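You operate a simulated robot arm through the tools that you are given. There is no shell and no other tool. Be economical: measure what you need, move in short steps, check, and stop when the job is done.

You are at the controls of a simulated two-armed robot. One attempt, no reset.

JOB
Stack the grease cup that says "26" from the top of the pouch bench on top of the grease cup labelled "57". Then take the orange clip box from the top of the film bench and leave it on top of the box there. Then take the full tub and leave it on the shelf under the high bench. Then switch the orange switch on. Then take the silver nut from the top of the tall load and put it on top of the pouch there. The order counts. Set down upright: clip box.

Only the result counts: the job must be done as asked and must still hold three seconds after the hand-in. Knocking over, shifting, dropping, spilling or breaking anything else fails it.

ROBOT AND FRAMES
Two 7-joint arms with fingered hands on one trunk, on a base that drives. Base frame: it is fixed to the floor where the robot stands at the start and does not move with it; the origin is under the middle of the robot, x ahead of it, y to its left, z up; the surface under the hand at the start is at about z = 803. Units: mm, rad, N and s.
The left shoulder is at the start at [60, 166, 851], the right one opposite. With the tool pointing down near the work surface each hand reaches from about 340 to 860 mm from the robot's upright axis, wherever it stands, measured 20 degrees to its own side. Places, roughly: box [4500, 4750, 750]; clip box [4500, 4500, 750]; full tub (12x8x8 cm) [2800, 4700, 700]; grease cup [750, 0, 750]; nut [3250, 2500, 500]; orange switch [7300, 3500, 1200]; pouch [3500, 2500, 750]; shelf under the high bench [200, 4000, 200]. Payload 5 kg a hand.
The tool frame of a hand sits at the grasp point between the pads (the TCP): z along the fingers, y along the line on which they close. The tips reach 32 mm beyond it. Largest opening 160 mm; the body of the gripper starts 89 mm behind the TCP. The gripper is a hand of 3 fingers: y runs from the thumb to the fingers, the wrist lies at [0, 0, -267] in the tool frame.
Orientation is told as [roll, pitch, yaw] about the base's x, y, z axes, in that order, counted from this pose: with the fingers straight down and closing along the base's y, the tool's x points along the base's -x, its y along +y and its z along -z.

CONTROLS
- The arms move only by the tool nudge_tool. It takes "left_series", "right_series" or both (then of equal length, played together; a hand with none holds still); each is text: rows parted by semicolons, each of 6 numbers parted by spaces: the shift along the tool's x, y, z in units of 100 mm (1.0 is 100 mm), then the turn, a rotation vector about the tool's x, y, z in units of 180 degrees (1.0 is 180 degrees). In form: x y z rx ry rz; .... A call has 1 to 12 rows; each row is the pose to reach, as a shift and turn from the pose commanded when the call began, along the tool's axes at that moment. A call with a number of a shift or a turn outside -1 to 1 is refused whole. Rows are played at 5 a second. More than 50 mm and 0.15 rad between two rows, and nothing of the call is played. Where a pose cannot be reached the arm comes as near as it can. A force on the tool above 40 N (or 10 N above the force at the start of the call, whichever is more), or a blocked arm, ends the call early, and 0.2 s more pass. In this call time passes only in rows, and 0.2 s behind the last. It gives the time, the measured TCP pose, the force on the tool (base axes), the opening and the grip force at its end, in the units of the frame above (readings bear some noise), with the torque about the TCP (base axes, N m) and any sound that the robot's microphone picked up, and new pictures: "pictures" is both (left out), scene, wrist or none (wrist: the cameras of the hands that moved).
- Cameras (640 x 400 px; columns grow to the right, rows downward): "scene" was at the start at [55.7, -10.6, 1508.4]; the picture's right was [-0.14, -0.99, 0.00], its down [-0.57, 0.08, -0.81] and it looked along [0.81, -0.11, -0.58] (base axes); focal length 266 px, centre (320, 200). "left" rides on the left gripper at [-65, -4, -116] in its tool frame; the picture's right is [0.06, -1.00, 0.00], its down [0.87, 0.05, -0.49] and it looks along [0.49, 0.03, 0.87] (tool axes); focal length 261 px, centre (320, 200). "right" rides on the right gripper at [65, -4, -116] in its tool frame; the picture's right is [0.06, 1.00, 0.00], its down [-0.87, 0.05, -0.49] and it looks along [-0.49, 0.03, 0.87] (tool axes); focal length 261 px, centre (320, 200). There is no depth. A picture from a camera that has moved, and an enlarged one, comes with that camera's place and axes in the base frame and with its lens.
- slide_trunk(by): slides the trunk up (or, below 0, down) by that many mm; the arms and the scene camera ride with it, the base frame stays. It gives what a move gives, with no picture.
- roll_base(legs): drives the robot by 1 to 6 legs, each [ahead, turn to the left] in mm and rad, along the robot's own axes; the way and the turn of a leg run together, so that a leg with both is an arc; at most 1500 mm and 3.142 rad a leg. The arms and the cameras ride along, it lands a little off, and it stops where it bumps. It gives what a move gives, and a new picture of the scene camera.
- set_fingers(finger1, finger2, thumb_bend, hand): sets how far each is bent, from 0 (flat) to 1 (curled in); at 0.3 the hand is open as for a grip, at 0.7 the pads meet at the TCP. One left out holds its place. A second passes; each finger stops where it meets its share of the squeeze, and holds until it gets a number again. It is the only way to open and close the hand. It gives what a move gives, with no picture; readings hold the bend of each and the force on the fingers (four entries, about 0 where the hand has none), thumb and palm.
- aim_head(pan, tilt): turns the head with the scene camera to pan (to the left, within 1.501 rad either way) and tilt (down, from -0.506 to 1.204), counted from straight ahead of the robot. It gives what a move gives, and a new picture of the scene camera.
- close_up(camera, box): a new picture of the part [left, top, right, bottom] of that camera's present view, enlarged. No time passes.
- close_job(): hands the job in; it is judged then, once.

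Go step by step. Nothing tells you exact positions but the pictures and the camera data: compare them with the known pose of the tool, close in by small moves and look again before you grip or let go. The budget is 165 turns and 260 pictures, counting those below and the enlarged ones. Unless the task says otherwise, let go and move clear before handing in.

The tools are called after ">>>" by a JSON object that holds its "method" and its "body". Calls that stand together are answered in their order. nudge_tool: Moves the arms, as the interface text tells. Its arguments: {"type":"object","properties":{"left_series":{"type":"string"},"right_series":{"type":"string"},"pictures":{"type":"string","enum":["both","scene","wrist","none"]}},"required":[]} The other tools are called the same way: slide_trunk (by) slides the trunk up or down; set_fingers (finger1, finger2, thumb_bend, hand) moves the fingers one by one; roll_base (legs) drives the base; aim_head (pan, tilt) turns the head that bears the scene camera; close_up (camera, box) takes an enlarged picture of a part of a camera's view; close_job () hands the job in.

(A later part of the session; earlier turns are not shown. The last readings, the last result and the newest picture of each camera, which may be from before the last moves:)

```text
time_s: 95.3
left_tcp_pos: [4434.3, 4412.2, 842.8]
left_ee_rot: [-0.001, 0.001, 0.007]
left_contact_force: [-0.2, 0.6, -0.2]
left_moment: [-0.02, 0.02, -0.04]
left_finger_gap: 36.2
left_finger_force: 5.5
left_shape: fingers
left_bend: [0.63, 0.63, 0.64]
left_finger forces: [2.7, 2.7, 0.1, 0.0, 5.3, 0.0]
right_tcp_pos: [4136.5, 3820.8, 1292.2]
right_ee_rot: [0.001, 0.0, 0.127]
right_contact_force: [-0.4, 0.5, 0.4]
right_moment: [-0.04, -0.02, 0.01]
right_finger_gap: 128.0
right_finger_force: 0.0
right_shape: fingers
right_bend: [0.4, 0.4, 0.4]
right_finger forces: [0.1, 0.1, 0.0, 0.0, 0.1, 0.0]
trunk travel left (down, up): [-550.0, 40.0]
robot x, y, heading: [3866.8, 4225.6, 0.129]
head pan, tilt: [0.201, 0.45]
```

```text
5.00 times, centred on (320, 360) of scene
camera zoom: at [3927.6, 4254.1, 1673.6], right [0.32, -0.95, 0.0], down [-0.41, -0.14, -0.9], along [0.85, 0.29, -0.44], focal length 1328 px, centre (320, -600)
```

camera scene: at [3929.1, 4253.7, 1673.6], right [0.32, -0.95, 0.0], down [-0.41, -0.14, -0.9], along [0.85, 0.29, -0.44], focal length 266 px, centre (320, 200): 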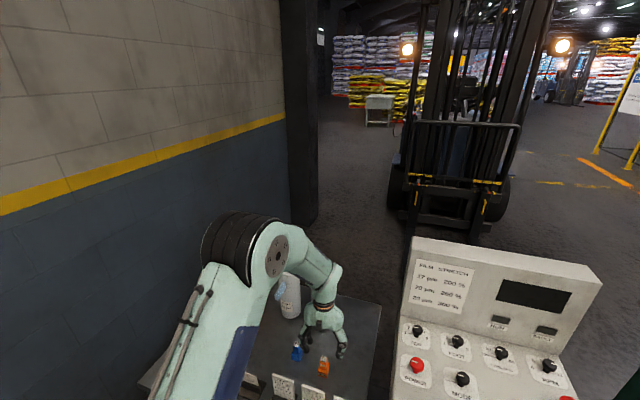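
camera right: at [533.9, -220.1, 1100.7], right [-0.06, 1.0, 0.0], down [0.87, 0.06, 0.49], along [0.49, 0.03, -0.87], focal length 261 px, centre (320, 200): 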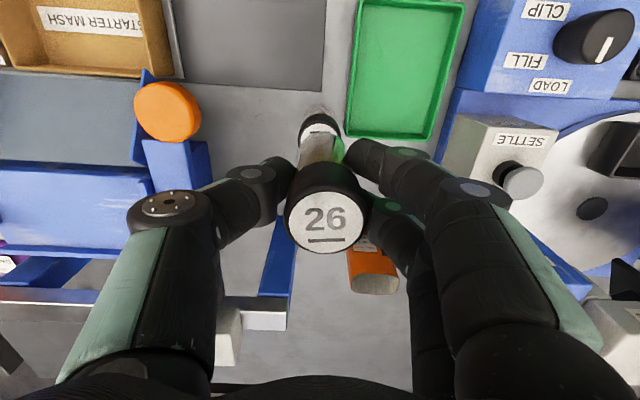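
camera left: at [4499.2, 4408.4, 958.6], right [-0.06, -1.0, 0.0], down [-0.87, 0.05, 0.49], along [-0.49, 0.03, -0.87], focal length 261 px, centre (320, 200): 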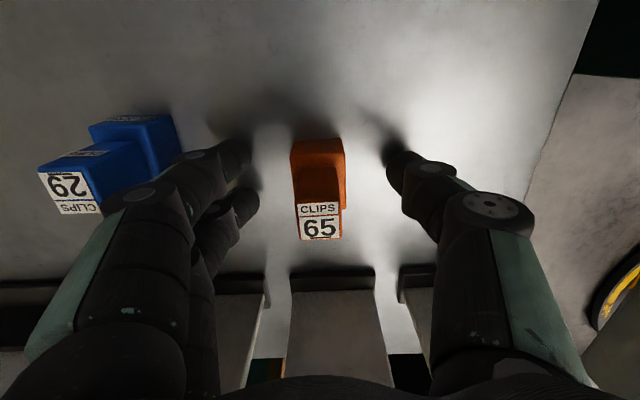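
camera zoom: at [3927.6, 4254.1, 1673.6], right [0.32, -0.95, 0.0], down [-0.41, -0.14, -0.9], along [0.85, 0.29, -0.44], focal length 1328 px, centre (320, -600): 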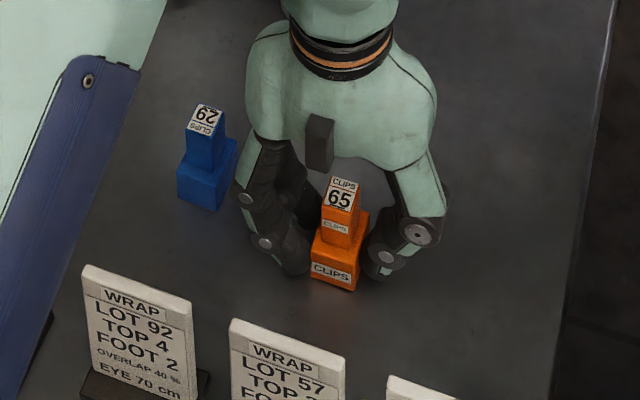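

Good three-point contact on the base. Squeeze and lift.

>>> {"method": "set_fingers", "body": {"hand": "left", "finger1": 0.71, "finger2": 0.71, "thumb_bend": 0.71}}

>>> {"method": "nudge_tool", "body": {"left_series": "0 0 -0.1 0 0 0; 0 0 -0.4 0 0 0; 0 0 -0.7 0 0 0; 0 0 -1.0 0 0 0", "pictures": "none"}}

>>> {"method": "nudge_tool", "body": {"left_series": "0 0 -0.4 0 0 0; 0 0 -0.8 0 0 0; 0 0 -1.0 0 0 0", "pictures": "both"}}

```text
time_s: 96.3
left_tcp_pos: [4434.8, 4411.2, 842.7]
left_ee_rot: [-0.002, 0.003, 0.007]
left_contact_force: [0.7, -0.4, 0.0]
left_moment: [0.04, 0.01, 0.0]
left_finger_gap: 34.5
left_finger_force: 15.8
left_shape: fingers
left_bend: [0.66, 0.66, 0.66]
left_finger forces: [7.6, 7.6, 0.0, 0.1, 15.2, 0.0]
right_tcp_pos: [4136.8, 3821.2, 1293.2]
right_ee_rot: [0.001, 0.001, 0.125]
right_contact_force: [-1.0, -0.3, -0.1]
right_moment: [-0.03, 0.0, -0.01]
right_finger_gap: 127.8
right_finger_force: 0.2
right_shape: fingers
right_bend: [0.4, 0.4, 0.4]
right_finger forces: [0.0, 0.0, 0.0, 0.1, 0.0, 0.0]
trunk travel left (down, up): [-550.0, 40.0]
robot x, y, heading: [3873.2, 4227.2, 0.132]
head pan, tilt: [0.201, 0.45]
```

```text
time_s: 97.3
left_tcp_pos: [4434.0, 4411.3, 945.0]
left_ee_rot: [0.0, 0.003, 0.008]
left_contact_force: [1.0, 1.4, -0.2]
left_moment: [0.01, -0.01, 0.0]
left_finger_gap: 34.4
left_finger_force: 15.4
left_shape: fingers
left_bend: [0.66, 0.66, 0.66]
left_finger forces: [7.6, 7.6, 0.0, 0.1, 15.3, 0.0]
right_tcp_pos: [4135.7, 3820.7, 1292.6]
right_ee_rot: [-0.001, 0.0, 0.126]
right_contact_force: [0.2, 0.4, 0.7]
right_moment: [0.02, -0.01, -0.02]
right_finger_gap: 128.0
right_finger_force: 0.1
right_shape: fingers
right_bend: [0.4, 0.4, 0.4]
right_finger forces: [0.0, 0.0, 0.0, 0.0, 0.0, 0.0]
trunk travel left (down, up): [-550.0, 40.0]
robot x, y, heading: [3872.0, 4224.4, 0.13]
head pan, tilt: [0.201, 0.45]
```

```text
time_s: 98.2
left_tcp_pos: [4433.3, 4412.2, 1046.4]
left_ee_rot: [0.001, 0.002, 0.007]
left_contact_force: [-1.4, -0.6, -1.3]
left_moment: [-0.02, 0.0, 0.01]
left_finger_gap: 34.1
left_finger_force: 15.0
left_shape: fingers
left_bend: [0.66, 0.66, 0.66]
left_finger forces: [7.5, 7.6, 0.0, 0.0, 15.1, 0.0]
right_tcp_pos: [4135.2, 3819.7, 1292.9]
right_ee_rot: [-0.001, 0.0, 0.126]
right_contact_force: [0.0, -0.3, -0.2]
right_moment: [-0.03, 0.0, 0.03]
right_finger_gap: 128.0
right_finger_force: 0.0
right_shape: fingers
right_bend: [0.4, 0.4, 0.4]
right_finger forces: [0.1, 0.0, 0.0, 0.0, 0.0, 0.0]
trunk travel left (down, up): [-550.0, 40.0]
robot x, y, heading: [3871.1, 4225.9, 0.127]
head pan, tilt: [0.201, 0.45]
camera scene: at [3927.0, 4254.0, 1673.6], right [0.32, -0.95, 0.0], down [-0.41, -0.14, -0.9], along [0.85, 0.29, -0.43], focal length 266 px, centre (320, 200)
camera left: at [4498.7, 4408.6, 1162.8], right [-0.06, -1.0, 0.0], down [-0.87, 0.05, 0.49], along [-0.49, 0.03, -0.87], focal length 261 px, centre (320, 200)
```

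scene: 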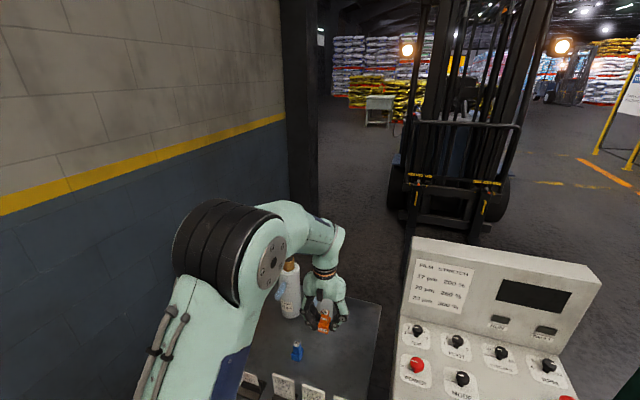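
left: 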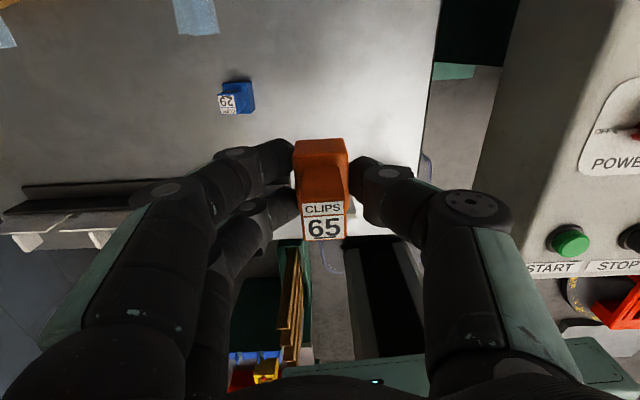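

The clip box is held securely (bottom ≈36 mm below TCP). The tan box is centred about (4611, 4773), top ≈ 875–885. I raise the trunk for reach and carry along y.

>>> {"method": "slide_trunk", "body": {"by": 40}}

>>> {"method": "nudge_tool", "body": {"left_series": "0 0.4 0.05 0 0 0; 0 0.8 0.2 0 0 0; 0 1.0 0.3 0 0 0", "pictures": "none"}}

>>> {"method": "nudge_tool", "body": {"left_series": "0 0.4 0.1 0 0 0; 0 0.8 0.3 0 0 0; 0 1.0 0.5 0 0 0", "pictures": "none"}}

>>> {"method": "nudge_tool", "body": {"left_series": "-0.1 0.4 0 0 0 0; -0.3 0.8 0 0 0 0; -0.5 1.0 0 0 0 0", "pictures": "both"}}

```text
time_s: 99.0
left_tcp_pos: [4434.6, 4411.7, 1086.6]
left_ee_rot: [0.0, 0.001, 0.007]
left_contact_force: [-0.9, 0.5, 0.0]
left_moment: [0.0, 0.0, -0.02]
left_finger_gap: 34.5
left_finger_force: 15.1
left_shape: fingers
left_bend: [0.66, 0.66, 0.66]
left_finger forces: [7.6, 7.7, 0.0, 0.0, 15.2, 0.0]
right_tcp_pos: [4136.1, 3819.5, 1332.1]
right_ee_rot: [0.0, 0.0, 0.124]
right_contact_force: [-0.3, 0.2, -0.1]
right_moment: [0.0, 0.04, -0.03]
right_finger_gap: 127.8
right_finger_force: 0.1
right_shape: fingers
right_bend: [0.4, 0.4, 0.4]
right_finger forces: [0.0, 0.0, 0.0, 0.1, 0.0, 0.0]
trunk travel left (down, up): [-590.0, 0.0]
robot x, y, heading: [3870.0, 4228.4, 0.127]
head pan, tilt: [0.201, 0.45]
```

```text
time_s: 99.8
left_tcp_pos: [4433.3, 4513.8, 1058.2]
left_ee_rot: [0.0, -0.001, 0.004]
left_contact_force: [0.6, 0.4, -0.7]
left_moment: [0.0, 0.01, -0.01]
left_finger_gap: 34.3
left_finger_force: 15.1
left_shape: fingers
left_bend: [0.66, 0.66, 0.66]
left_finger forces: [7.5, 7.6, 0.0, 0.1, 15.2, 0.0]
right_tcp_pos: [4137.0, 3820.7, 1333.0]
right_ee_rot: [-0.001, 0.001, 0.127]
right_contact_force: [-0.6, -0.2, 0.4]
right_moment: [-0.03, 0.01, 0.04]
right_finger_gap: 128.0
right_finger_force: 0.1
right_shape: fingers
right_bend: [0.4, 0.4, 0.4]
right_finger forces: [0.1, 0.0, 0.0, 0.1, 0.0, 0.0]
trunk travel left (down, up): [-590.0, 0.0]
robot x, y, heading: [3871.8, 4223.3, 0.128]
head pan, tilt: [0.201, 0.45]
```

```text
time_s: 100.6
left_tcp_pos: [4432.3, 4615.2, 1006.0]
left_ee_rot: [0.001, 0.003, 0.008]
left_contact_force: [0.3, 0.6, -1.3]
left_moment: [-0.03, 0.0, 0.0]
left_finger_gap: 34.6
left_finger_force: 14.9
left_shape: fingers
left_bend: [0.66, 0.66, 0.66]
left_finger forces: [7.6, 7.5, 0.0, 0.0, 15.2, 0.0]
right_tcp_pos: [4137.0, 3820.5, 1331.9]
right_ee_rot: [0.001, 0.0, 0.127]
right_contact_force: [0.9, -0.8, 1.0]
right_moment: [0.01, -0.01, 0.02]
right_finger_gap: 128.3
right_finger_force: 0.0
right_shape: fingers
right_bend: [0.4, 0.4, 0.4]
right_finger forces: [0.0, 0.1, 0.0, 0.1, 0.0, 0.0]
trunk travel left (down, up): [-590.0, 0.0]
robot x, y, heading: [3872.6, 4224.2, 0.129]
head pan, tilt: [0.201, 0.45]
```

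```text
time_s: 101.4
left_tcp_pos: [4480.7, 4715.0, 1008.8]
left_ee_rot: [0.0, 0.001, 0.007]
left_contact_force: [0.1, 0.5, -1.6]
left_moment: [-0.01, -0.01, -0.03]
left_finger_gap: 34.2
left_finger_force: 15.3
left_shape: fingers
left_bend: [0.66, 0.66, 0.66]
left_finger forces: [7.5, 7.7, 0.1, 0.0, 15.2, 0.1]
right_tcp_pos: [4135.6, 3820.1, 1332.8]
right_ee_rot: [0.0, 0.001, 0.125]
right_contact_force: [0.8, 0.0, -0.8]
right_moment: [-0.01, -0.02, -0.02]
right_finger_gap: 127.8
right_finger_force: 0.1
right_shape: fingers
right_bend: [0.4, 0.4, 0.4]
right_finger forces: [0.1, 0.1, 0.0, 0.0, 0.1, 0.0]
trunk travel left (down, up): [-590.0, 0.0]
robot x, y, heading: [3874.1, 4229.4, 0.129]
head pan, tilt: [0.201, 0.45]
camera scene: at [3928.2, 4255.1, 1713.6], right [0.32, -0.95, 0.0], down [-0.41, -0.14, -0.9], along [0.85, 0.29, -0.44], focal length 266 px, centre (320, 200)
camera left: at [4545.7, 4711.3, 1124.4], right [-0.06, -1.0, 0.0], down [-0.87, 0.05, 0.49], along [-0.49, 0.03, -0.87], focal length 261 px, centre (320, 200)
```

scene: 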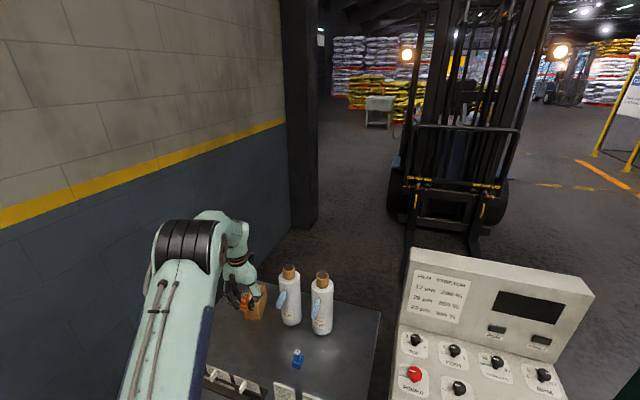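
left: 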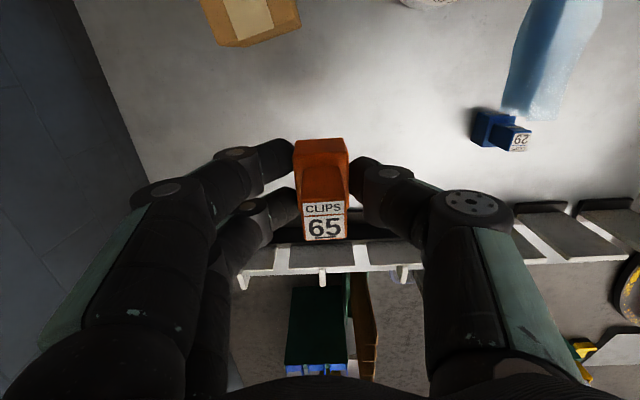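

I see the tan box at the top of the wrist view; zoom for its edges.

>>> {"method": "close_up", "body": {"camera": "left", "box": [180, 0, 340, 100]}}

>>> {"method": "close_up", "body": {"camera": "scene", "box": [210, 240, 340, 340]}}

```text
4.00 times, centred on (260, 50) of left
camera zoom: at [4545.7, 4711.3, 1124.4], right [-0.06, -1.0, 0.0], down [-0.87, 0.05, 0.49], along [-0.49, 0.03, -0.87], focal length 1043 px, centre (560, 800)
```

zoom: 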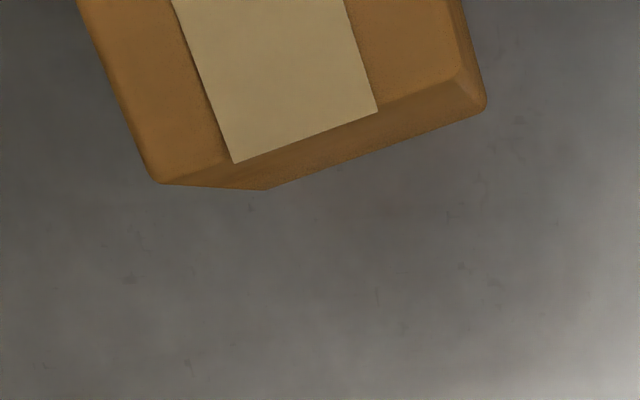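

```text
4.00 times, centred on (275, 290) of scene
camera zoom: at [3928.2, 4255.1, 1713.6], right [0.32, -0.95, 0.0], down [-0.41, -0.14, -0.9], along [0.85, 0.29, -0.44], focal length 1062 px, centre (500, -160)
```

zoom: 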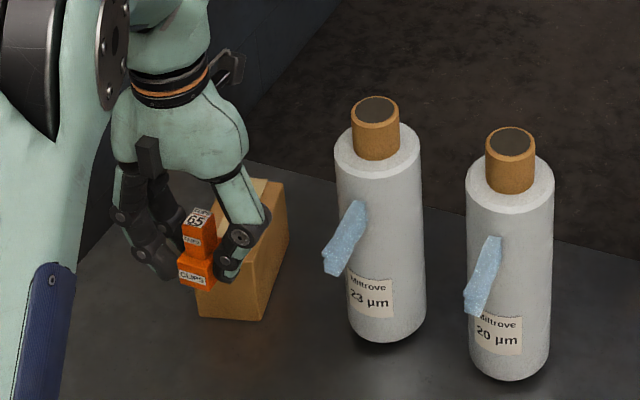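

Box top's near edge runs (4556,4794)–(4570,4731), centre ≈ (4604, 4771), top z ≈ 880. Move above it.

>>> {"method": "nudge_tool", "body": {"left_series": "-0.35 0.17 0 0 0 0; -0.7 0.35 0 0 0 0; -1.0 0.5 0 0 0 0", "pictures": "none"}}

>>> {"method": "nudge_tool", "body": {"left_series": "-0.1 0.03 0.2 0 0 0; -0.19 0.06 0.4 0 0 0", "pictures": "wrist"}}

>>> {"method": "close_up", "body": {"camera": "scene", "box": [210, 240, 310, 340]}}

```text
time_s: 102.2
left_tcp_pos: [4580.6, 4764.2, 1008.1]
left_ee_rot: [-0.001, 0.002, 0.009]
left_contact_force: [0.4, 0.2, 0.0]
left_moment: [-0.02, 0.02, -0.02]
left_finger_gap: 34.4
left_finger_force: 14.7
left_shape: fingers
left_bend: [0.66, 0.66, 0.66]
left_finger forces: [7.5, 7.5, 0.0, 0.0, 14.9, 0.0]
right_tcp_pos: [4138.0, 3822.8, 1330.7]
right_ee_rot: [-0.001, 0.001, 0.127]
right_contact_force: [0.8, -0.4, 0.6]
right_moment: [-0.03, 0.03, 0.01]
right_finger_gap: 127.7
right_finger_force: 0.0
right_shape: fingers
right_bend: [0.4, 0.4, 0.4]
right_finger forces: [0.0, 0.0, 0.0, 0.1, 0.1, 0.1]
trunk travel left (down, up): [-590.0, 0.0]
robot x, y, heading: [3874.4, 4227.4, 0.129]
head pan, tilt: [0.201, 0.45]
```

```text
time_s: 102.8
left_tcp_pos: [4596.5, 4759.4, 968.2]
left_ee_rot: [0.002, 0.001, 0.007]
left_contact_force: [-0.9, -0.3, -1.0]
left_moment: [0.06, -0.01, 0.03]
left_finger_gap: 34.4
left_finger_force: 15.0
left_shape: fingers
left_bend: [0.66, 0.66, 0.66]
left_finger forces: [7.4, 7.4, 0.1, 0.0, 14.9, 0.0]
left hand out of reach, approached as far as the arm can: row 2
right_tcp_pos: [4135.6, 3819.0, 1333.2]
right_ee_rot: [0.002, -0.002, 0.126]
right_contact_force: [-0.9, -0.8, 0.0]
right_moment: [0.04, -0.04, 0.0]
right_finger_gap: 127.7
right_finger_force: 0.0
right_shape: fingers
right_bend: [0.4, 0.4, 0.4]
right_finger forces: [0.0, 0.0, 0.0, 0.0, 0.0, 0.0]
trunk travel left (down, up): [-590.0, 0.0]
robot x, y, heading: [3870.8, 4226.3, 0.124]
head pan, tilt: [0.201, 0.45]
camera left: at [4661.6, 4755.7, 1084.6], right [-0.05, -1.0, 0.0], down [-0.87, 0.05, 0.49], along [-0.49, 0.03, -0.87], focal length 261 px, centre (320, 200)
```

left: 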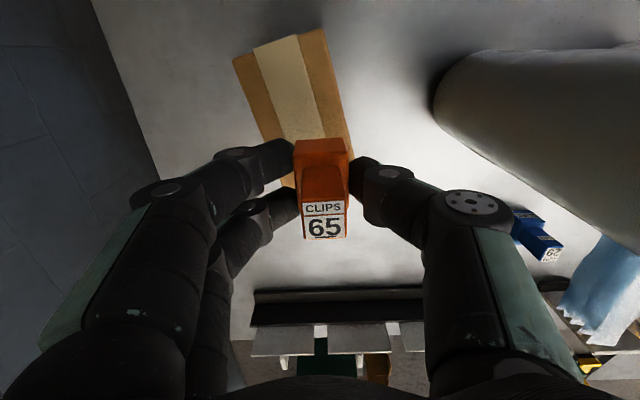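

```text
4.00 times, centred on (260, 290) of scene
camera zoom: at [3926.3, 4251.7, 1713.8], right [0.32, -0.95, 0.0], down [-0.41, -0.14, -0.9], along [0.85, 0.29, -0.43], focal length 1062 px, centre (560, -160)
```

zoom: 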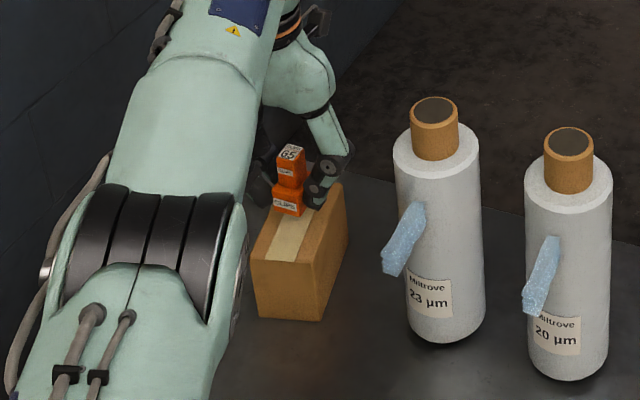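

Just short of reach; a small base move forward (20 mm, slight left) brings the clip box over the box centre (4615, 4773).

>>> {"method": "roll_base", "body": {"legs": [[20, 0.01]]}}

>>> {"method": "nudge_tool", "body": {"left_series": "0 0 0.2 0 0 0; 0 0 0.38 0 0 0", "pictures": "wrist"}}

>>> {"method": "close_up", "body": {"camera": "scene", "box": [210, 240, 310, 340]}}

```text
time_s: 103.6
left_tcp_pos: [4613.9, 4770.4, 965.4]
left_ee_rot: [0.0, 0.005, 0.018]
left_contact_force: [0.1, 0.1, -2.0]
left_moment: [0.01, 0.04, -0.03]
left_finger_gap: 34.6
left_finger_force: 15.4
left_shape: fingers
left_bend: [0.66, 0.66, 0.66]
left_finger forces: [7.5, 7.5, 0.1, 0.0, 14.7, 0.0]
right_tcp_pos: [4161.4, 3824.7, 1330.4]
right_ee_rot: [0.0, -0.001, 0.136]
right_contact_force: [0.9, -0.2, -0.6]
right_moment: [0.0, 0.06, 0.0]
right_finger_gap: 128.0
right_finger_force: 0.1
right_shape: fingers
right_bend: [0.4, 0.4, 0.4]
right_finger forces: [0.0, 0.0, 0.1, 0.1, 0.0, 0.1]
trunk travel left (down, up): [-590.0, 0.0]
robot x, y, heading: [3891.2, 4227.2, 0.139]
head pan, tilt: [0.201, 0.45]
camera scene: at [3950.6, 4257.9, 1713.5], right [0.33, -0.94, 0.0], down [-0.41, -0.14, -0.9], along [0.85, 0.3, -0.44], focal length 266 px, centre (320, 200)
```

scene: 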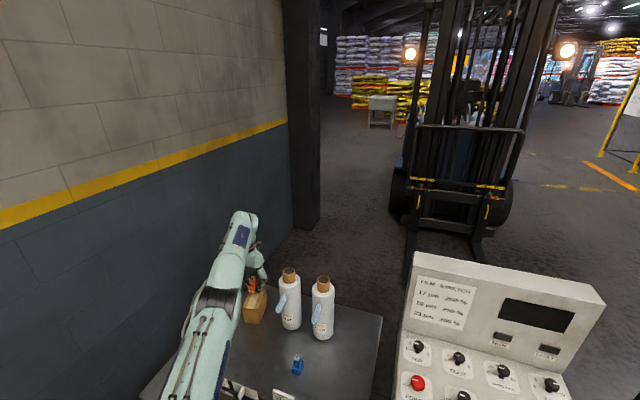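

```text
time_s: 104.2
left_tcp_pos: [4613.1, 4770.4, 928.9]
left_ee_rot: [0.003, 0.002, 0.017]
left_contact_force: [-0.1, -0.4, -0.4]
left_moment: [0.02, -0.01, -0.03]
left_finger_gap: 34.1
left_finger_force: 15.1
left_shape: fingers
left_bend: [0.66, 0.66, 0.66]
left_finger forces: [7.5, 7.4, 0.0, 0.0, 14.8, 0.0]
right_tcp_pos: [4159.8, 3825.6, 1332.3]
right_ee_rot: [0.0, -0.001, 0.138]
right_contact_force: [0.4, 0.2, -0.1]
right_moment: [0.07, -0.01, 0.03]
right_finger_gap: 127.7
right_finger_force: 0.0
right_shape: fingers
right_bend: [0.4, 0.4, 0.4]
right_finger forces: [0.1, 0.1, 0.1, 0.1, 0.0, 0.0]
trunk travel left (down, up): [-590.0, 0.0]
robot x, y, heading: [3887.3, 4230.0, 0.136]
head pan, tilt: [0.201, 0.45]
camera left: at [4677.9, 4768.1, 1046.2], right [-0.05, -1.0, 0.0], down [-0.87, 0.04, 0.49], along [-0.49, 0.02, -0.87], focal length 261 px, centre (320, 200)
```

left: 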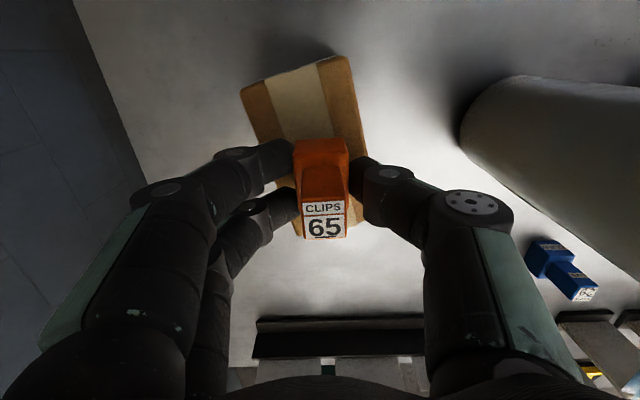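

```text
4.00 times, centred on (260, 290) of scene
camera zoom: at [3947.3, 4257.2, 1713.7], right [0.33, -0.94, 0.0], down [-0.41, -0.14, -0.9], along [0.85, 0.3, -0.43], focal length 1062 px, centre (560, -160)
```

zoom: 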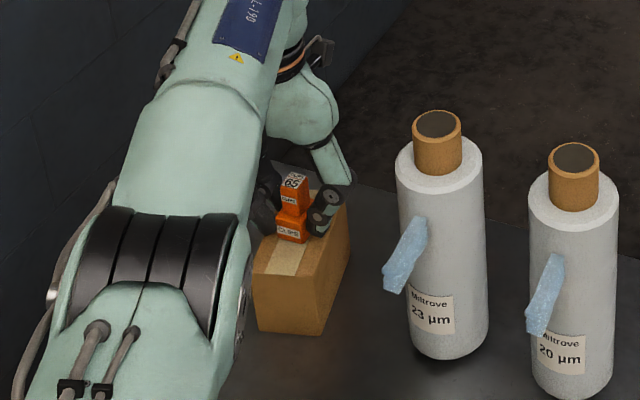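

Alignment is good over the box. Lower in small steps to contact.

>>> {"method": "nudge_tool", "body": {"left_series": "0 0 0.04 0 0 0; 0 0 0.08 0 0 0", "pictures": "none"}}

>>> {"method": "nudge_tool", "body": {"left_series": "0 0 0.015 0 0 0; 0 0 0.03 0 0 0", "pictures": "none"}}

>>> {"method": "close_up", "body": {"camera": "scene", "box": [230, 260, 290, 320]}}

```text
time_s: 104.8
left_tcp_pos: [4613.2, 4769.4, 924.6]
left_ee_rot: [0.004, -0.002, 0.016]
left_contact_force: [-0.7, 2.4, 16.3]
left_moment: [-0.01, 0.09, -0.03]
left_finger_gap: 34.2
left_finger_force: 18.7
left_shape: fingers
left_bend: [0.66, 0.67, 0.67]
left_finger forces: [9.6, 9.7, 0.0, 0.1, 17.7, 0.1]
right_tcp_pos: [4160.2, 3825.8, 1332.6]
right_ee_rot: [-0.001, -0.001, 0.135]
right_contact_force: [0.6, 0.0, -0.1]
right_moment: [-0.01, -0.05, 0.02]
right_finger_gap: 127.7
right_finger_force: 0.0
right_shape: fingers
right_bend: [0.4, 0.4, 0.4]
right_finger forces: [0.0, 0.0, 0.0, 0.0, 0.0, 0.0]
trunk travel left (down, up): [-590.0, 0.0]
robot x, y, heading: [3891.2, 4229.3, 0.141]
head pan, tilt: [0.201, 0.45]
```

```text
time_s: 105.4
left_tcp_pos: [4613.7, 4769.8, 923.1]
left_ee_rot: [0.003, -0.006, 0.014]
left_contact_force: [2.5, 4.5, 31.4]
left_moment: [0.19, -0.08, -0.05]
left_finger_gap: 33.8
left_finger_force: 21.4
left_shape: fingers
left_bend: [0.68, 0.68, 0.68]
left_finger forces: [11.8, 11.7, 0.1, 0.0, 18.7, 0.0]
right_tcp_pos: [4158.6, 3824.8, 1333.7]
right_ee_rot: [0.002, -0.002, 0.136]
right_contact_force: [0.8, 0.7, -0.2]
right_moment: [0.02, -0.02, -0.01]
right_finger_gap: 128.0
right_finger_force: 0.1
right_shape: fingers
right_bend: [0.4, 0.4, 0.4]
right_finger forces: [0.0, 0.0, 0.1, 0.0, 0.0, 0.0]
trunk travel left (down, up): [-590.0, 0.0]
robot x, y, heading: [3889.4, 4233.2, 0.139]
head pan, tilt: [0.201, 0.45]
```

```text
6.67 times, centred on (260, 290) of scene
camera zoom: at [3945.1, 4255.8, 1714.1], right [0.33, -0.94, 0.0], down [-0.41, -0.14, -0.9], along [0.85, 0.3, -0.43], focal length 1770 px, centre (720, -400)
```

zoom: 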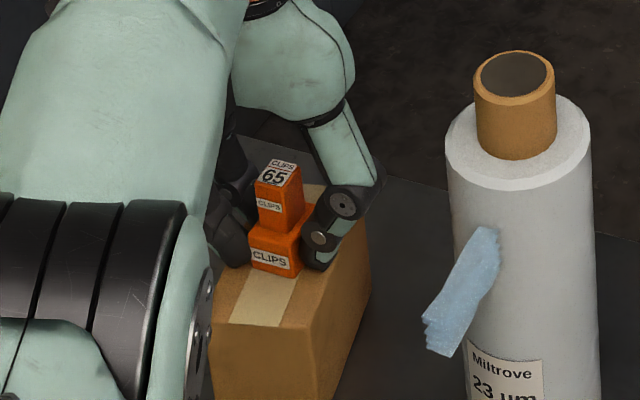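

Contact made. Relieve the pressure and release slowly.

>>> {"method": "nudge_tool", "body": {"left_series": "0 0 -0.06 0 0 0", "pictures": "none"}}

>>> {"method": "set_fingers", "body": {"hand": "left", "finger1": 0.6, "finger2": 0.6, "thumb_bend": 0.6}}

>>> {"method": "set_fingers", "body": {"hand": "left", "finger1": 0.5, "finger2": 0.5, "thumb_bend": 0.5}}

>>> {"method": "close_up", "body": {"camera": "left", "box": [220, 40, 420, 260]}}

```text
time_s: 105.8
left_tcp_pos: [4612.3, 4770.7, 922.4]
left_ee_rot: [0.001, 0.002, 0.015]
left_contact_force: [3.5, 3.2, 15.5]
left_moment: [0.11, -0.13, 0.02]
left_finger_gap: 33.9
left_finger_force: 18.2
left_shape: fingers
left_bend: [0.68, 0.68, 0.68]
left_finger forces: [10.3, 9.7, 0.0, 0.1, 16.9, 0.0]
right_tcp_pos: [4159.2, 3824.3, 1332.1]
right_ee_rot: [-0.001, -0.002, 0.136]
right_contact_force: [0.2, -0.2, -0.3]
right_moment: [0.03, 0.01, -0.02]
right_finger_gap: 127.9
right_finger_force: 0.0
right_shape: fingers
right_bend: [0.4, 0.4, 0.4]
right_finger forces: [0.0, 0.0, 0.1, 0.1, 0.0, 0.0]
trunk travel left (down, up): [-590.0, 0.0]
robot x, y, heading: [3892.2, 4228.5, 0.139]
head pan, tilt: [0.201, 0.45]
```

```text
time_s: 106.8
left_tcp_pos: [4612.6, 4770.1, 924.7]
left_ee_rot: [0.001, 0.001, 0.019]
left_contact_force: [-2.4, 0.2, 6.0]
left_moment: [-0.12, 0.09, -0.03]
left_finger_gap: 43.3
left_finger_force: 3.8
left_shape: fingers
left_bend: [0.61, 0.61, 0.61]
left_finger forces: [1.1, 0.8, 0.0, 0.0, 4.4, 0.0]
right_tcp_pos: [4159.4, 3825.6, 1331.7]
right_ee_rot: [0.001, 0.0, 0.136]
right_contact_force: [-0.7, -0.3, -0.4]
right_moment: [0.02, 0.0, 0.0]
right_finger_gap: 128.1
right_finger_force: 0.1
right_shape: fingers
right_bend: [0.4, 0.4, 0.4]
right_finger forces: [0.0, 0.0, 0.0, 0.0, 0.1, 0.0]
trunk travel left (down, up): [-590.0, 0.0]
robot x, y, heading: [3891.9, 4230.8, 0.136]
head pan, tilt: [0.201, 0.45]
```

```text
time_s: 107.8
left_tcp_pos: [4612.8, 4769.4, 924.5]
left_ee_rot: [-0.002, 0.001, 0.018]
left_contact_force: [-0.4, -0.2, -0.3]
left_moment: [0.01, 0.0, 0.04]
left_finger_gap: 86.3
left_finger_force: 0.1
left_shape: fingers
left_bend: [0.5, 0.5, 0.5]
left_finger forces: [0.1, 0.1, 0.0, 0.0, 0.1, 0.0]
right_tcp_pos: [4159.7, 3824.6, 1333.0]
right_ee_rot: [0.001, 0.0, 0.136]
right_contact_force: [0.5, 0.6, 0.4]
right_moment: [0.01, 0.0, 0.04]
right_finger_gap: 127.9
right_finger_force: 0.0
right_shape: fingers
right_bend: [0.4, 0.4, 0.4]
right_finger forces: [0.0, 0.1, 0.1, 0.1, 0.0, 0.1]
trunk travel left (down, up): [-590.0, 0.0]
robot x, y, heading: [3889.0, 4229.3, 0.138]
head pan, tilt: [0.201, 0.45]
```

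```text
1.82 times, centred on (320, 150) of left
camera zoom: at [4677.7, 4766.9, 1040.4], right [-0.05, -1.0, 0.0], down [-0.87, 0.04, 0.49], along [-0.49, 0.02, -0.87], focal length 474 px, centre (320, 291)
```

zoom: 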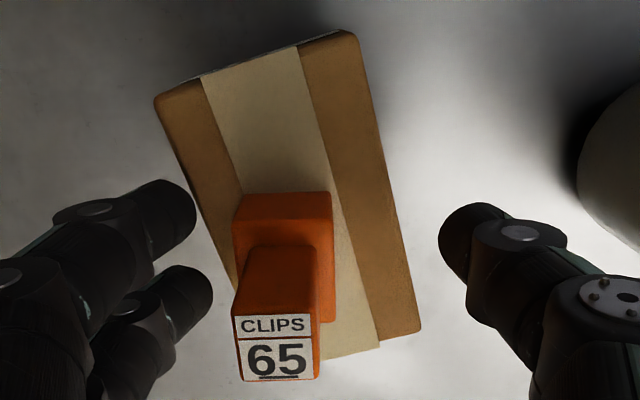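

The clip box stands upright on the box, fully supported (it slid ~12 mm but is within the edges). Raise straight up.

>>> {"method": "nudge_tool", "body": {"left_series": "0 0.03 -0.15 0 0 0; 0.1 0.03 -0.4 0 0 0; 0.3 0.03 -0.7 0 0 0; 0.5 0.03 -1.0 0 0 0", "pictures": "both"}}

>>> {"method": "close_up", "body": {"camera": "scene", "box": [230, 260, 290, 340]}}

```text
time_s: 108.8
left_tcp_pos: [4560.7, 4773.4, 1024.3]
left_ee_rot: [0.0, 0.0, 0.017]
left_contact_force: [-0.1, -0.2, -0.2]
left_moment: [0.01, -0.02, -0.02]
left_finger_gap: 86.9
left_finger_force: 0.1
left_shape: fingers
left_bend: [0.5, 0.5, 0.5]
left_finger forces: [0.0, 0.0, 0.1, 0.0, 0.1, 0.1]
right_tcp_pos: [4160.1, 3825.2, 1331.4]
right_ee_rot: [-0.001, 0.0, 0.137]
right_contact_force: [-0.4, -0.9, 0.0]
right_moment: [0.01, -0.05, 0.0]
right_finger_gap: 127.7
right_finger_force: 0.1
right_shape: fingers
right_bend: [0.4, 0.4, 0.4]
right_finger forces: [0.1, 0.0, 0.0, 0.1, 0.1, 0.1]
trunk travel left (down, up): [-590.0, 0.0]
robot x, y, heading: [3890.8, 4228.4, 0.139]
head pan, tilt: [0.201, 0.45]
camera scene: at [3946.5, 4256.8, 1713.6], right [0.33, -0.94, 0.0], down [-0.41, -0.14, -0.9], along [0.85, 0.3, -0.43], focal length 266 px, centre (320, 200)
camera left: at [4626.9, 4771.0, 1141.2], right [-0.05, -1.0, 0.0], down [-0.87, 0.04, 0.49], along [-0.49, 0.02, -0.87], focal length 261 px, centre (320, 200)
```

scene: 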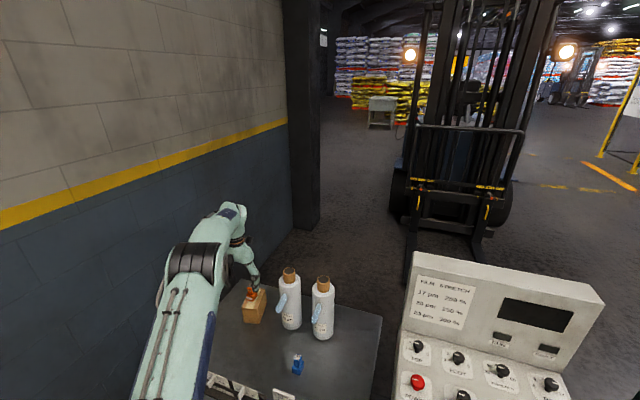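
left: 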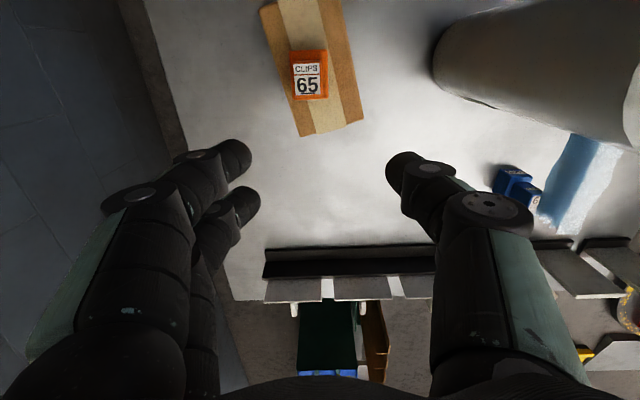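

```text
5.00 times, centred on (260, 300) of scene
camera zoom: at [3946.5, 4256.8, 1713.6], right [0.33, -0.94, 0.0], down [-0.41, -0.14, -0.9], along [0.85, 0.3, -0.43], focal length 1328 px, centre (620, -300)
```

zoom: 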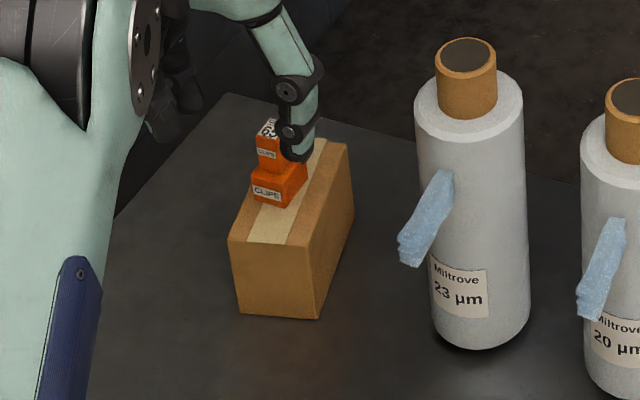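

The clip box is placed. Now I retract the left hand, back away to near (2850, 4085), and turn toward the bench with the full tub.

>>> {"method": "nudge_tool", "body": {"left_series": "0.35 -0.2 -0.3 0 0 0; 0.7 -0.4 -0.6 0 0 0; 1.0 -0.6 -0.9 0 0 0", "pictures": "none"}}

>>> {"method": "nudge_tool", "body": {"left_series": "0.4 -0.2 0 0 0 0; 0.8 -0.4 0 0 0 0; 1.0 -0.5 0 0 0 0.02", "pictures": "none"}}

>>> {"method": "roll_base", "body": {"legs": [[-1050, 0], [0, 1.43]]}}

>>> {"method": "aim_head", "body": {"pan": 0.0, "tilt": 0.7}}

```text
refused: row 1 steps farther than a row can; nothing moved
```

```text
time_s: 109.6
left_tcp_pos: [4462.1, 4721.5, 1020.3]
left_ee_rot: [-0.001, -0.001, -0.047]
left_contact_force: [-0.6, 0.1, 0.2]
left_moment: [-0.01, 0.0, 0.01]
left_finger_gap: 86.7
left_finger_force: 0.1
left_shape: fingers
left_bend: [0.5, 0.5, 0.5]
left_finger forces: [0.0, 0.1, 0.0, 0.0, 0.0, 0.0]
right_tcp_pos: [4159.4, 3825.2, 1332.8]
right_ee_rot: [0.002, 0.001, 0.135]
right_contact_force: [0.3, 0.5, 0.4]
right_moment: [0.01, -0.02, -0.02]
right_finger_gap: 127.9
right_finger_force: 0.0
right_shape: fingers
right_bend: [0.4, 0.4, 0.4]
right_finger forces: [0.0, 0.0, 0.0, 0.0, 0.1, 0.1]
trunk travel left (down, up): [-590.0, 0.0]
robot x, y, heading: [3893.5, 4226.9, 0.139]
head pan, tilt: [0.201, 0.45]
```

```text
time_s: 118.6
left_tcp_pos: [2441.1, 4725.0, 1021.2]
left_ee_rot: [0.0, 0.002, 1.363]
left_contact_force: [0.7, -0.1, -0.1]
left_moment: [0.01, -0.01, 0.02]
left_finger_gap: 86.5
left_finger_force: 0.0
left_shape: fingers
left_bend: [0.5, 0.5, 0.5]
left_finger forces: [0.0, 0.0, 0.0, 0.0, 0.0, 0.0]
right_tcp_pos: [3277.6, 4281.0, 1332.4]
right_ee_rot: [0.0, 0.0, 1.545]
right_contact_force: [0.7, -0.8, -0.5]
right_moment: [0.0, -0.01, 0.01]
right_finger_gap: 127.9
right_finger_force: 0.2
right_shape: fingers
right_bend: [0.4, 0.4, 0.4]
right_finger forces: [0.0, 0.1, 0.0, 0.0, 0.1, 0.0]
trunk travel left (down, up): [-590.0, 0.0]
robot x, y, heading: [2833.7, 4081.4, 1.547]
head pan, tilt: [0.201, 0.45]
camera scene: at [2816.0, 4144.7, 1713.6], right [0.98, 0.17, 0.0], down [0.08, -0.43, -0.9], along [-0.16, 0.89, -0.44], focal length 266 px, centre (320, 200)
```

scene: 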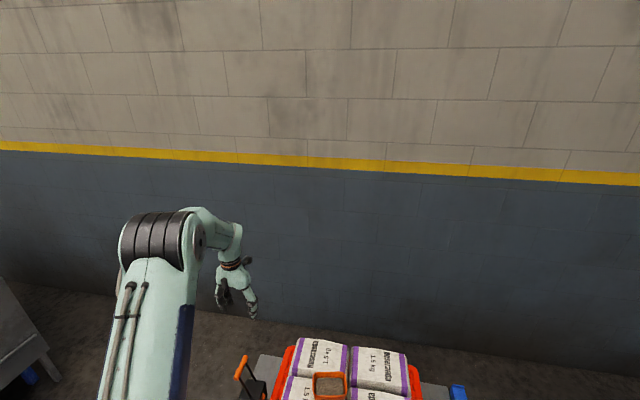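

```text
time_s: 119.4
left_tcp_pos: [2441.4, 4726.1, 1021.3]
left_ee_rot: [0.001, 0.004, 1.364]
left_contact_force: [0.3, 0.7, 0.1]
left_moment: [-0.01, -0.01, 0.07]
left_finger_gap: 86.8
left_finger_force: 0.0
left_shape: fingers
left_bend: [0.5, 0.5, 0.5]
left_finger forces: [0.0, 0.0, 0.1, 0.0, 0.0, 0.0]
right_tcp_pos: [3275.4, 4281.4, 1333.1]
right_ee_rot: [0.0, 0.0, 1.545]
right_contact_force: [-0.4, 0.1, -0.6]
right_moment: [-0.02, 0.02, 0.03]
right_finger_gap: 128.0
right_finger_force: 0.0
right_shape: fingers
right_bend: [0.4, 0.4, 0.4]
right_finger forces: [0.0, 0.0, 0.0, 0.1, 0.0, 0.1]
trunk travel left (down, up): [-590.0, 0.0]
robot x, y, heading: [2833.4, 4084.4, 1.547]
head pan, tilt: [0.0, 0.7]
camera scene: at [2834.4, 4139.1, 1691.5], right [1.0, -0.02, 0.0], down [-0.02, -0.64, -0.77], along [0.02, 0.77, -0.64], focal length 266 px, centre (320, 200)
```

scene: 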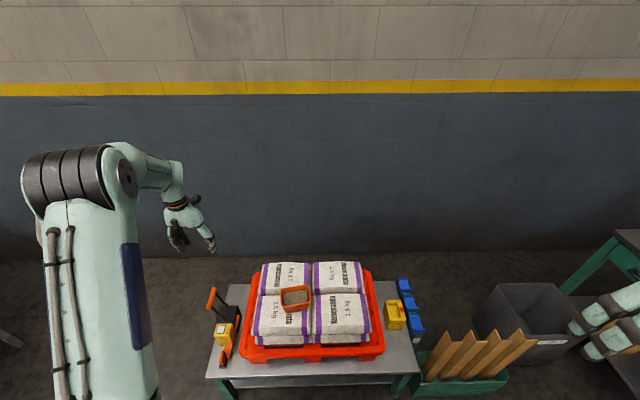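

The full tub (orange, open, filled) sits on the sacks on the red tray in front. I zoom in to measure it.

>>> {"method": "close_up", "body": {"camera": "scene", "box": [230, 250, 390, 370]}}

```text
3.33 times, centred on (310, 310) of scene
camera zoom: at [2834.4, 4139.1, 1691.5], right [1.0, -0.02, 0.0], down [-0.02, -0.64, -0.77], along [0.02, 0.77, -0.64], focal length 885 px, centre (353, -167)
```

zoom: 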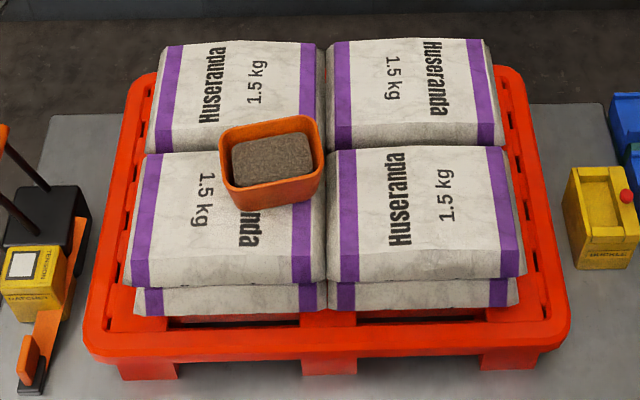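

The tub is about 12 cm along x (turned ~8°), rim near z 715, centred around (2750, 4708). I'll use the left hand closing along the long side; open it and bring it over.

>>> {"method": "set_fingers", "body": {"hand": "left", "finger1": 0.3, "finger2": 0.3, "thumb_bend": 0.3}}

>>> {"method": "nudge_tool", "body": {"left_series": "-0.1 -0.4 0 0 0 -0.03; -0.2 -0.8 0 0 0 -0.06; -0.2 -1.0 0 0 0 -0.09; -0.2 -1.0 0 0 0 -0.113", "pictures": "none"}}

```text
time_s: 120.4
left_tcp_pos: [2440.2, 4725.4, 1020.2]
left_ee_rot: [-0.002, 0.002, 1.364]
left_contact_force: [-0.7, 0.8, 0.0]
left_moment: [0.0, 0.05, 0.01]
left_finger_gap: 167.4
left_finger_force: 0.1
left_shape: fingers
left_bend: [0.3, 0.3, 0.3]
left_finger forces: [0.1, 0.0, 0.0, 0.0, 0.0, 0.1]
right_tcp_pos: [3276.9, 4281.6, 1332.2]
right_ee_rot: [-0.001, -0.001, 1.545]
right_contact_force: [-0.2, -0.3, 0.5]
right_moment: [-0.02, 0.02, -0.01]
right_finger_gap: 128.0
right_finger_force: 0.0
right_shape: fingers
right_bend: [0.4, 0.4, 0.4]
right_finger forces: [0.1, 0.0, 0.0, 0.1, 0.0, 0.0]
trunk travel left (down, up): [-590.0, 0.0]
robot x, y, heading: [2832.8, 4081.8, 1.543]
head pan, tilt: [0.0, 0.7]
```

```text
time_s: 121.4
left_tcp_pos: [2542.7, 4724.1, 1021.8]
left_ee_rot: [-0.001, 0.001, 1.719]
left_contact_force: [-0.5, 0.2, -0.5]
left_moment: [-0.01, -0.03, 0.02]
left_finger_gap: 167.9
left_finger_force: 0.1
left_shape: fingers
left_bend: [0.3, 0.3, 0.3]
left_finger forces: [0.0, 0.0, 0.0, 0.1, 0.1, 0.1]
right_tcp_pos: [3275.6, 4283.1, 1332.6]
right_ee_rot: [-0.002, 0.001, 1.545]
right_contact_force: [0.1, 0.0, 0.1]
right_moment: [0.03, -0.02, -0.03]
right_finger_gap: 127.9
right_finger_force: 0.1
right_shape: fingers
right_bend: [0.4, 0.4, 0.4]
right_finger forces: [0.0, 0.0, 0.0, 0.0, 0.0, 0.0]
trunk travel left (down, up): [-590.0, 0.0]
robot x, y, heading: [2834.0, 4081.7, 1.548]
head pan, tilt: [0.0, 0.7]
```

>>> {"method": "nudge_tool", "body": {"left_series": "0.1 -0.4 0 0 0 0; 0.2 -0.8 0 0 0 0; 0.23 -1.0 0 0 0 0", "pictures": "none"}}

>>> {"method": "nudge_tool", "body": {"left_series": "0.1 -0.4 0.2 0 0 0; 0.2 -0.8 0.4 0 0 0; 0.23 -1.0 0.7 0 0 0", "pictures": "both"}}

```text
time_s: 122.2
left_tcp_pos: [2649.6, 4717.7, 1019.7]
left_ee_rot: [0.001, 0.002, 1.719]
left_contact_force: [-0.2, 0.7, -0.3]
left_moment: [0.0, 0.01, -0.02]
left_finger_gap: 167.8
left_finger_force: 0.1
left_shape: fingers
left_bend: [0.3, 0.3, 0.3]
left_finger forces: [0.0, 0.0, 0.1, 0.0, 0.0, 0.0]
right_tcp_pos: [3277.6, 4281.7, 1331.8]
right_ee_rot: [-0.002, 0.0, 1.543]
right_contact_force: [0.6, -0.5, 0.4]
right_moment: [-0.01, 0.0, -0.01]
right_finger_gap: 128.1
right_finger_force: 0.0
right_shape: fingers
right_bend: [0.4, 0.4, 0.4]
right_finger forces: [0.0, 0.1, 0.0, 0.0, 0.1, 0.0]
trunk travel left (down, up): [-590.0, 0.0]
robot x, y, heading: [2835.0, 4085.5, 1.544]
head pan, tilt: [0.0, 0.7]
```

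```text
time_s: 123.0
left_tcp_pos: [2748.3, 4706.9, 949.0]
left_ee_rot: [0.002, 0.001, 1.719]
left_contact_force: [-0.3, -0.1, 0.2]
left_moment: [-0.03, 0.02, 0.05]
left_finger_gap: 167.7
left_finger_force: 0.1
left_shape: fingers
left_bend: [0.3, 0.3, 0.3]
left_finger forces: [0.0, 0.0, 0.1, 0.0, 0.1, 0.0]
right_tcp_pos: [3277.4, 4282.8, 1330.9]
right_ee_rot: [0.001, 0.002, 1.546]
right_contact_force: [-0.3, -0.3, 0.4]
right_moment: [-0.04, 0.03, 0.02]
right_finger_gap: 128.1
right_finger_force: 0.0
right_shape: fingers
right_bend: [0.4, 0.4, 0.4]
right_finger forces: [0.1, 0.0, 0.0, 0.1, 0.0, 0.0]
trunk travel left (down, up): [-590.0, 0.0]
robot x, y, heading: [2834.0, 4082.9, 1.55]
head pan, tilt: [0.0, 0.7]
camera scene: at [2835.5, 4140.2, 1691.4], right [1.0, -0.02, 0.0], down [-0.02, -0.64, -0.76], along [0.02, 0.76, -0.64], focal length 266 px, centre (320, 200)
camera left: at [2742.2, 4772.6, 1065.2], right [1.0, 0.09, 0.0], down [0.07, -0.87, 0.49], along [0.04, -0.49, -0.87], focal length 261 px, centre (320, 200)
```

scene: 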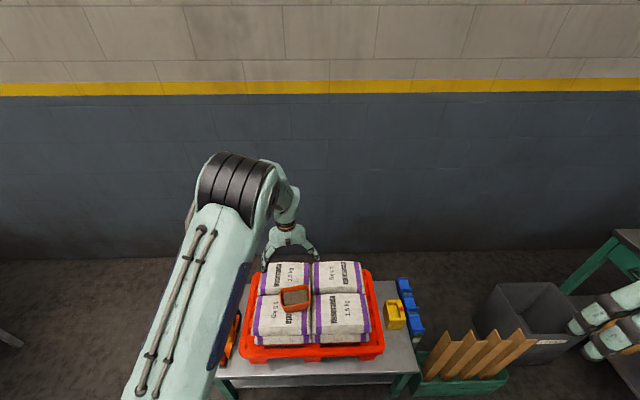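
left: 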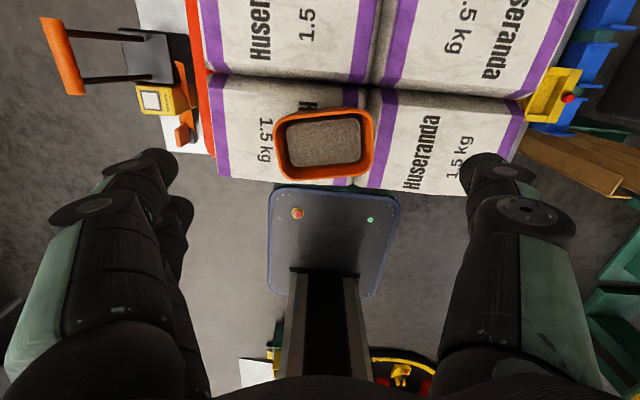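

Refined: tub rim at z ≈ 760, centre (2755, 4676), long axis turned ≈ 14°. Align and lower halfway.

>>> {"method": "nudge_tool", "body": {"left_series": "0.15 -0.01 0.3 0 0 -0.015; 0.31 -0.02 0.6 0 0 -0.032; 0.31 -0.02 0.95 0 0 -0.032", "pictures": "wrist"}}

```text
time_s: 123.8
left_tcp_pos: [2753.8, 4677.4, 854.3]
left_ee_rot: [0.001, 0.001, 1.818]
left_contact_force: [0.3, 0.6, -0.2]
left_moment: [0.0, 0.01, 0.01]
left_finger_gap: 168.0
left_finger_force: 0.1
left_shape: fingers
left_bend: [0.3, 0.3, 0.3]
left_finger forces: [0.0, 0.1, 0.1, 0.0, 0.1, 0.0]
right_tcp_pos: [3276.1, 4283.3, 1332.1]
right_ee_rot: [0.0, 0.001, 1.545]
right_contact_force: [-0.4, 0.0, 0.6]
right_moment: [-0.02, -0.01, 0.0]
right_finger_gap: 128.1
right_finger_force: 0.0
right_shape: fingers
right_bend: [0.4, 0.4, 0.4]
right_finger forces: [0.0, 0.1, 0.0, 0.0, 0.1, 0.0]
trunk travel left (down, up): [-590.0, 0.0]
robot x, y, heading: [2833.8, 4081.4, 1.545]
head pan, tilt: [0.0, 0.7]
camera left: at [2742.1, 4742.0, 970.7], right [0.98, 0.19, 0.0], down [0.16, -0.86, 0.49], along [0.09, -0.48, -0.87], focal length 261 px, centre (320, 200)
```

left: 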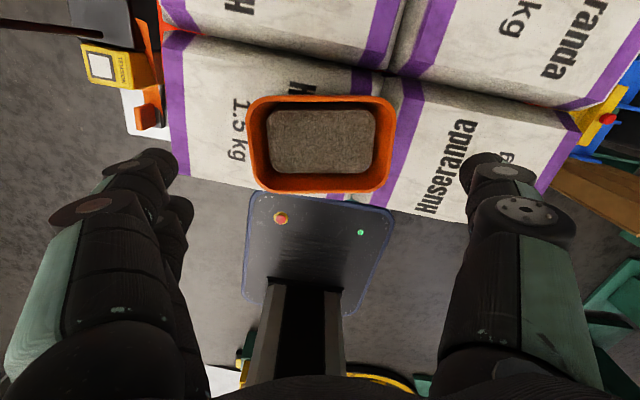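

Well aligned; rim z ≈ 764. Descend to about 735 with force watch.

>>> {"method": "nudge_tool", "body": {"left_series": "-0.03 0 0.35 0 0 0; -0.03 0 0.7 0 0 0; -0.03 0 1.0 0 0 0", "pictures": "none"}}

>>> {"method": "nudge_tool", "body": {"left_series": "0 0 0.1 0 0 0; 0 0 0.18 0 0 0", "pictures": "wrist"}}

>>> {"method": "close_up", "body": {"camera": "scene", "box": [240, 250, 360, 340]}}

```text
time_s: 124.6
left_tcp_pos: [2753.3, 4681.2, 753.5]
left_ee_rot: [-0.001, 0.002, 1.818]
left_contact_force: [-0.5, -0.2, 0.5]
left_moment: [-0.02, -0.02, 0.02]
left_finger_gap: 167.6
left_finger_force: 0.0
left_shape: fingers
left_bend: [0.3, 0.3, 0.3]
left_finger forces: [0.0, 0.0, 0.0, 0.1, 0.0, 0.0]
right_tcp_pos: [3276.9, 4282.4, 1331.9]
right_ee_rot: [0.0, 0.0, 1.545]
right_contact_force: [-0.7, 0.1, -0.4]
right_moment: [-0.04, 0.02, 0.02]
right_finger_gap: 127.9
right_finger_force: 0.1
right_shape: fingers
right_bend: [0.4, 0.4, 0.4]
right_finger forces: [0.1, 0.0, 0.1, 0.0, 0.0, 0.1]
trunk travel left (down, up): [-590.0, 0.0]
robot x, y, heading: [2836.9, 4081.4, 1.542]
head pan, tilt: [0.0, 0.7]
```

```text
time_s: 125.2
left_tcp_pos: [2754.6, 4680.0, 737.1]
left_ee_rot: [0.0, -0.002, 1.819]
left_contact_force: [0.5, 0.0, 0.5]
left_moment: [0.01, -0.02, 0.03]
left_finger_gap: 168.0
left_finger_force: 0.4
left_shape: fingers
left_bend: [0.3, 0.3, 0.3]
left_finger forces: [0.0, 0.0, 0.0, 0.0, 0.4, 0.0]
right_tcp_pos: [3276.7, 4282.1, 1331.8]
right_ee_rot: [0.0, 0.0, 1.545]
right_contact_force: [0.3, 0.0, -0.8]
right_moment: [-0.02, -0.02, -0.01]
right_finger_gap: 127.5
right_finger_force: 0.1
right_shape: fingers
right_bend: [0.4, 0.4, 0.4]
right_finger forces: [0.0, 0.0, 0.1, 0.1, 0.0, 0.1]
trunk travel left (down, up): [-590.0, 0.0]
robot x, y, heading: [2839.2, 4085.2, 1.543]
head pan, tilt: [0.0, 0.7]
camera left: at [2741.2, 4745.6, 853.5], right [0.98, 0.18, 0.0], down [0.16, -0.86, 0.49], along [0.09, -0.48, -0.87], focal length 261 px, centre (320, 200)
```

left: 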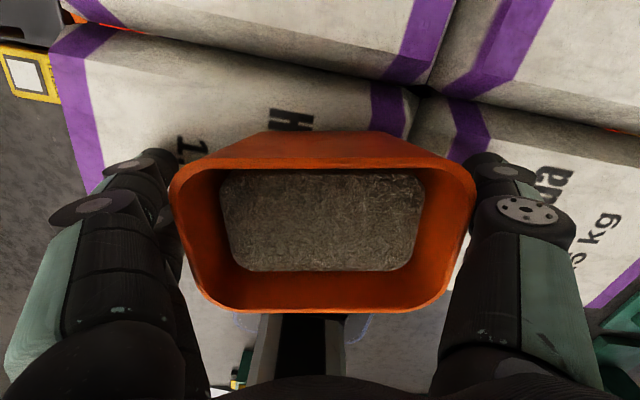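

```text
4.44 times, centred on (300, 295) of scene
camera zoom: at [2834.7, 4138.9, 1691.5], right [1.0, -0.03, 0.0], down [-0.02, -0.64, -0.77], along [0.02, 0.76, -0.64], focal length 1180 px, centre (409, -222)
```

zoom: 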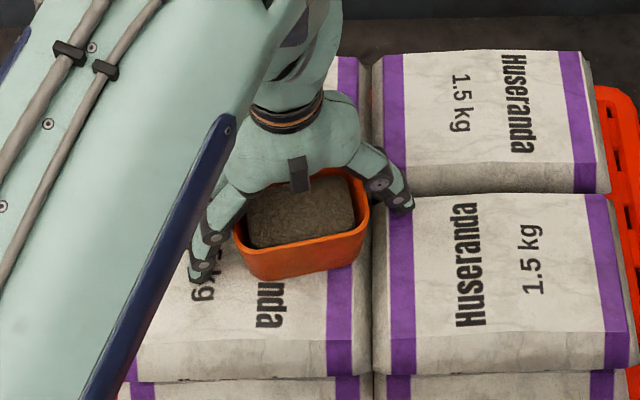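

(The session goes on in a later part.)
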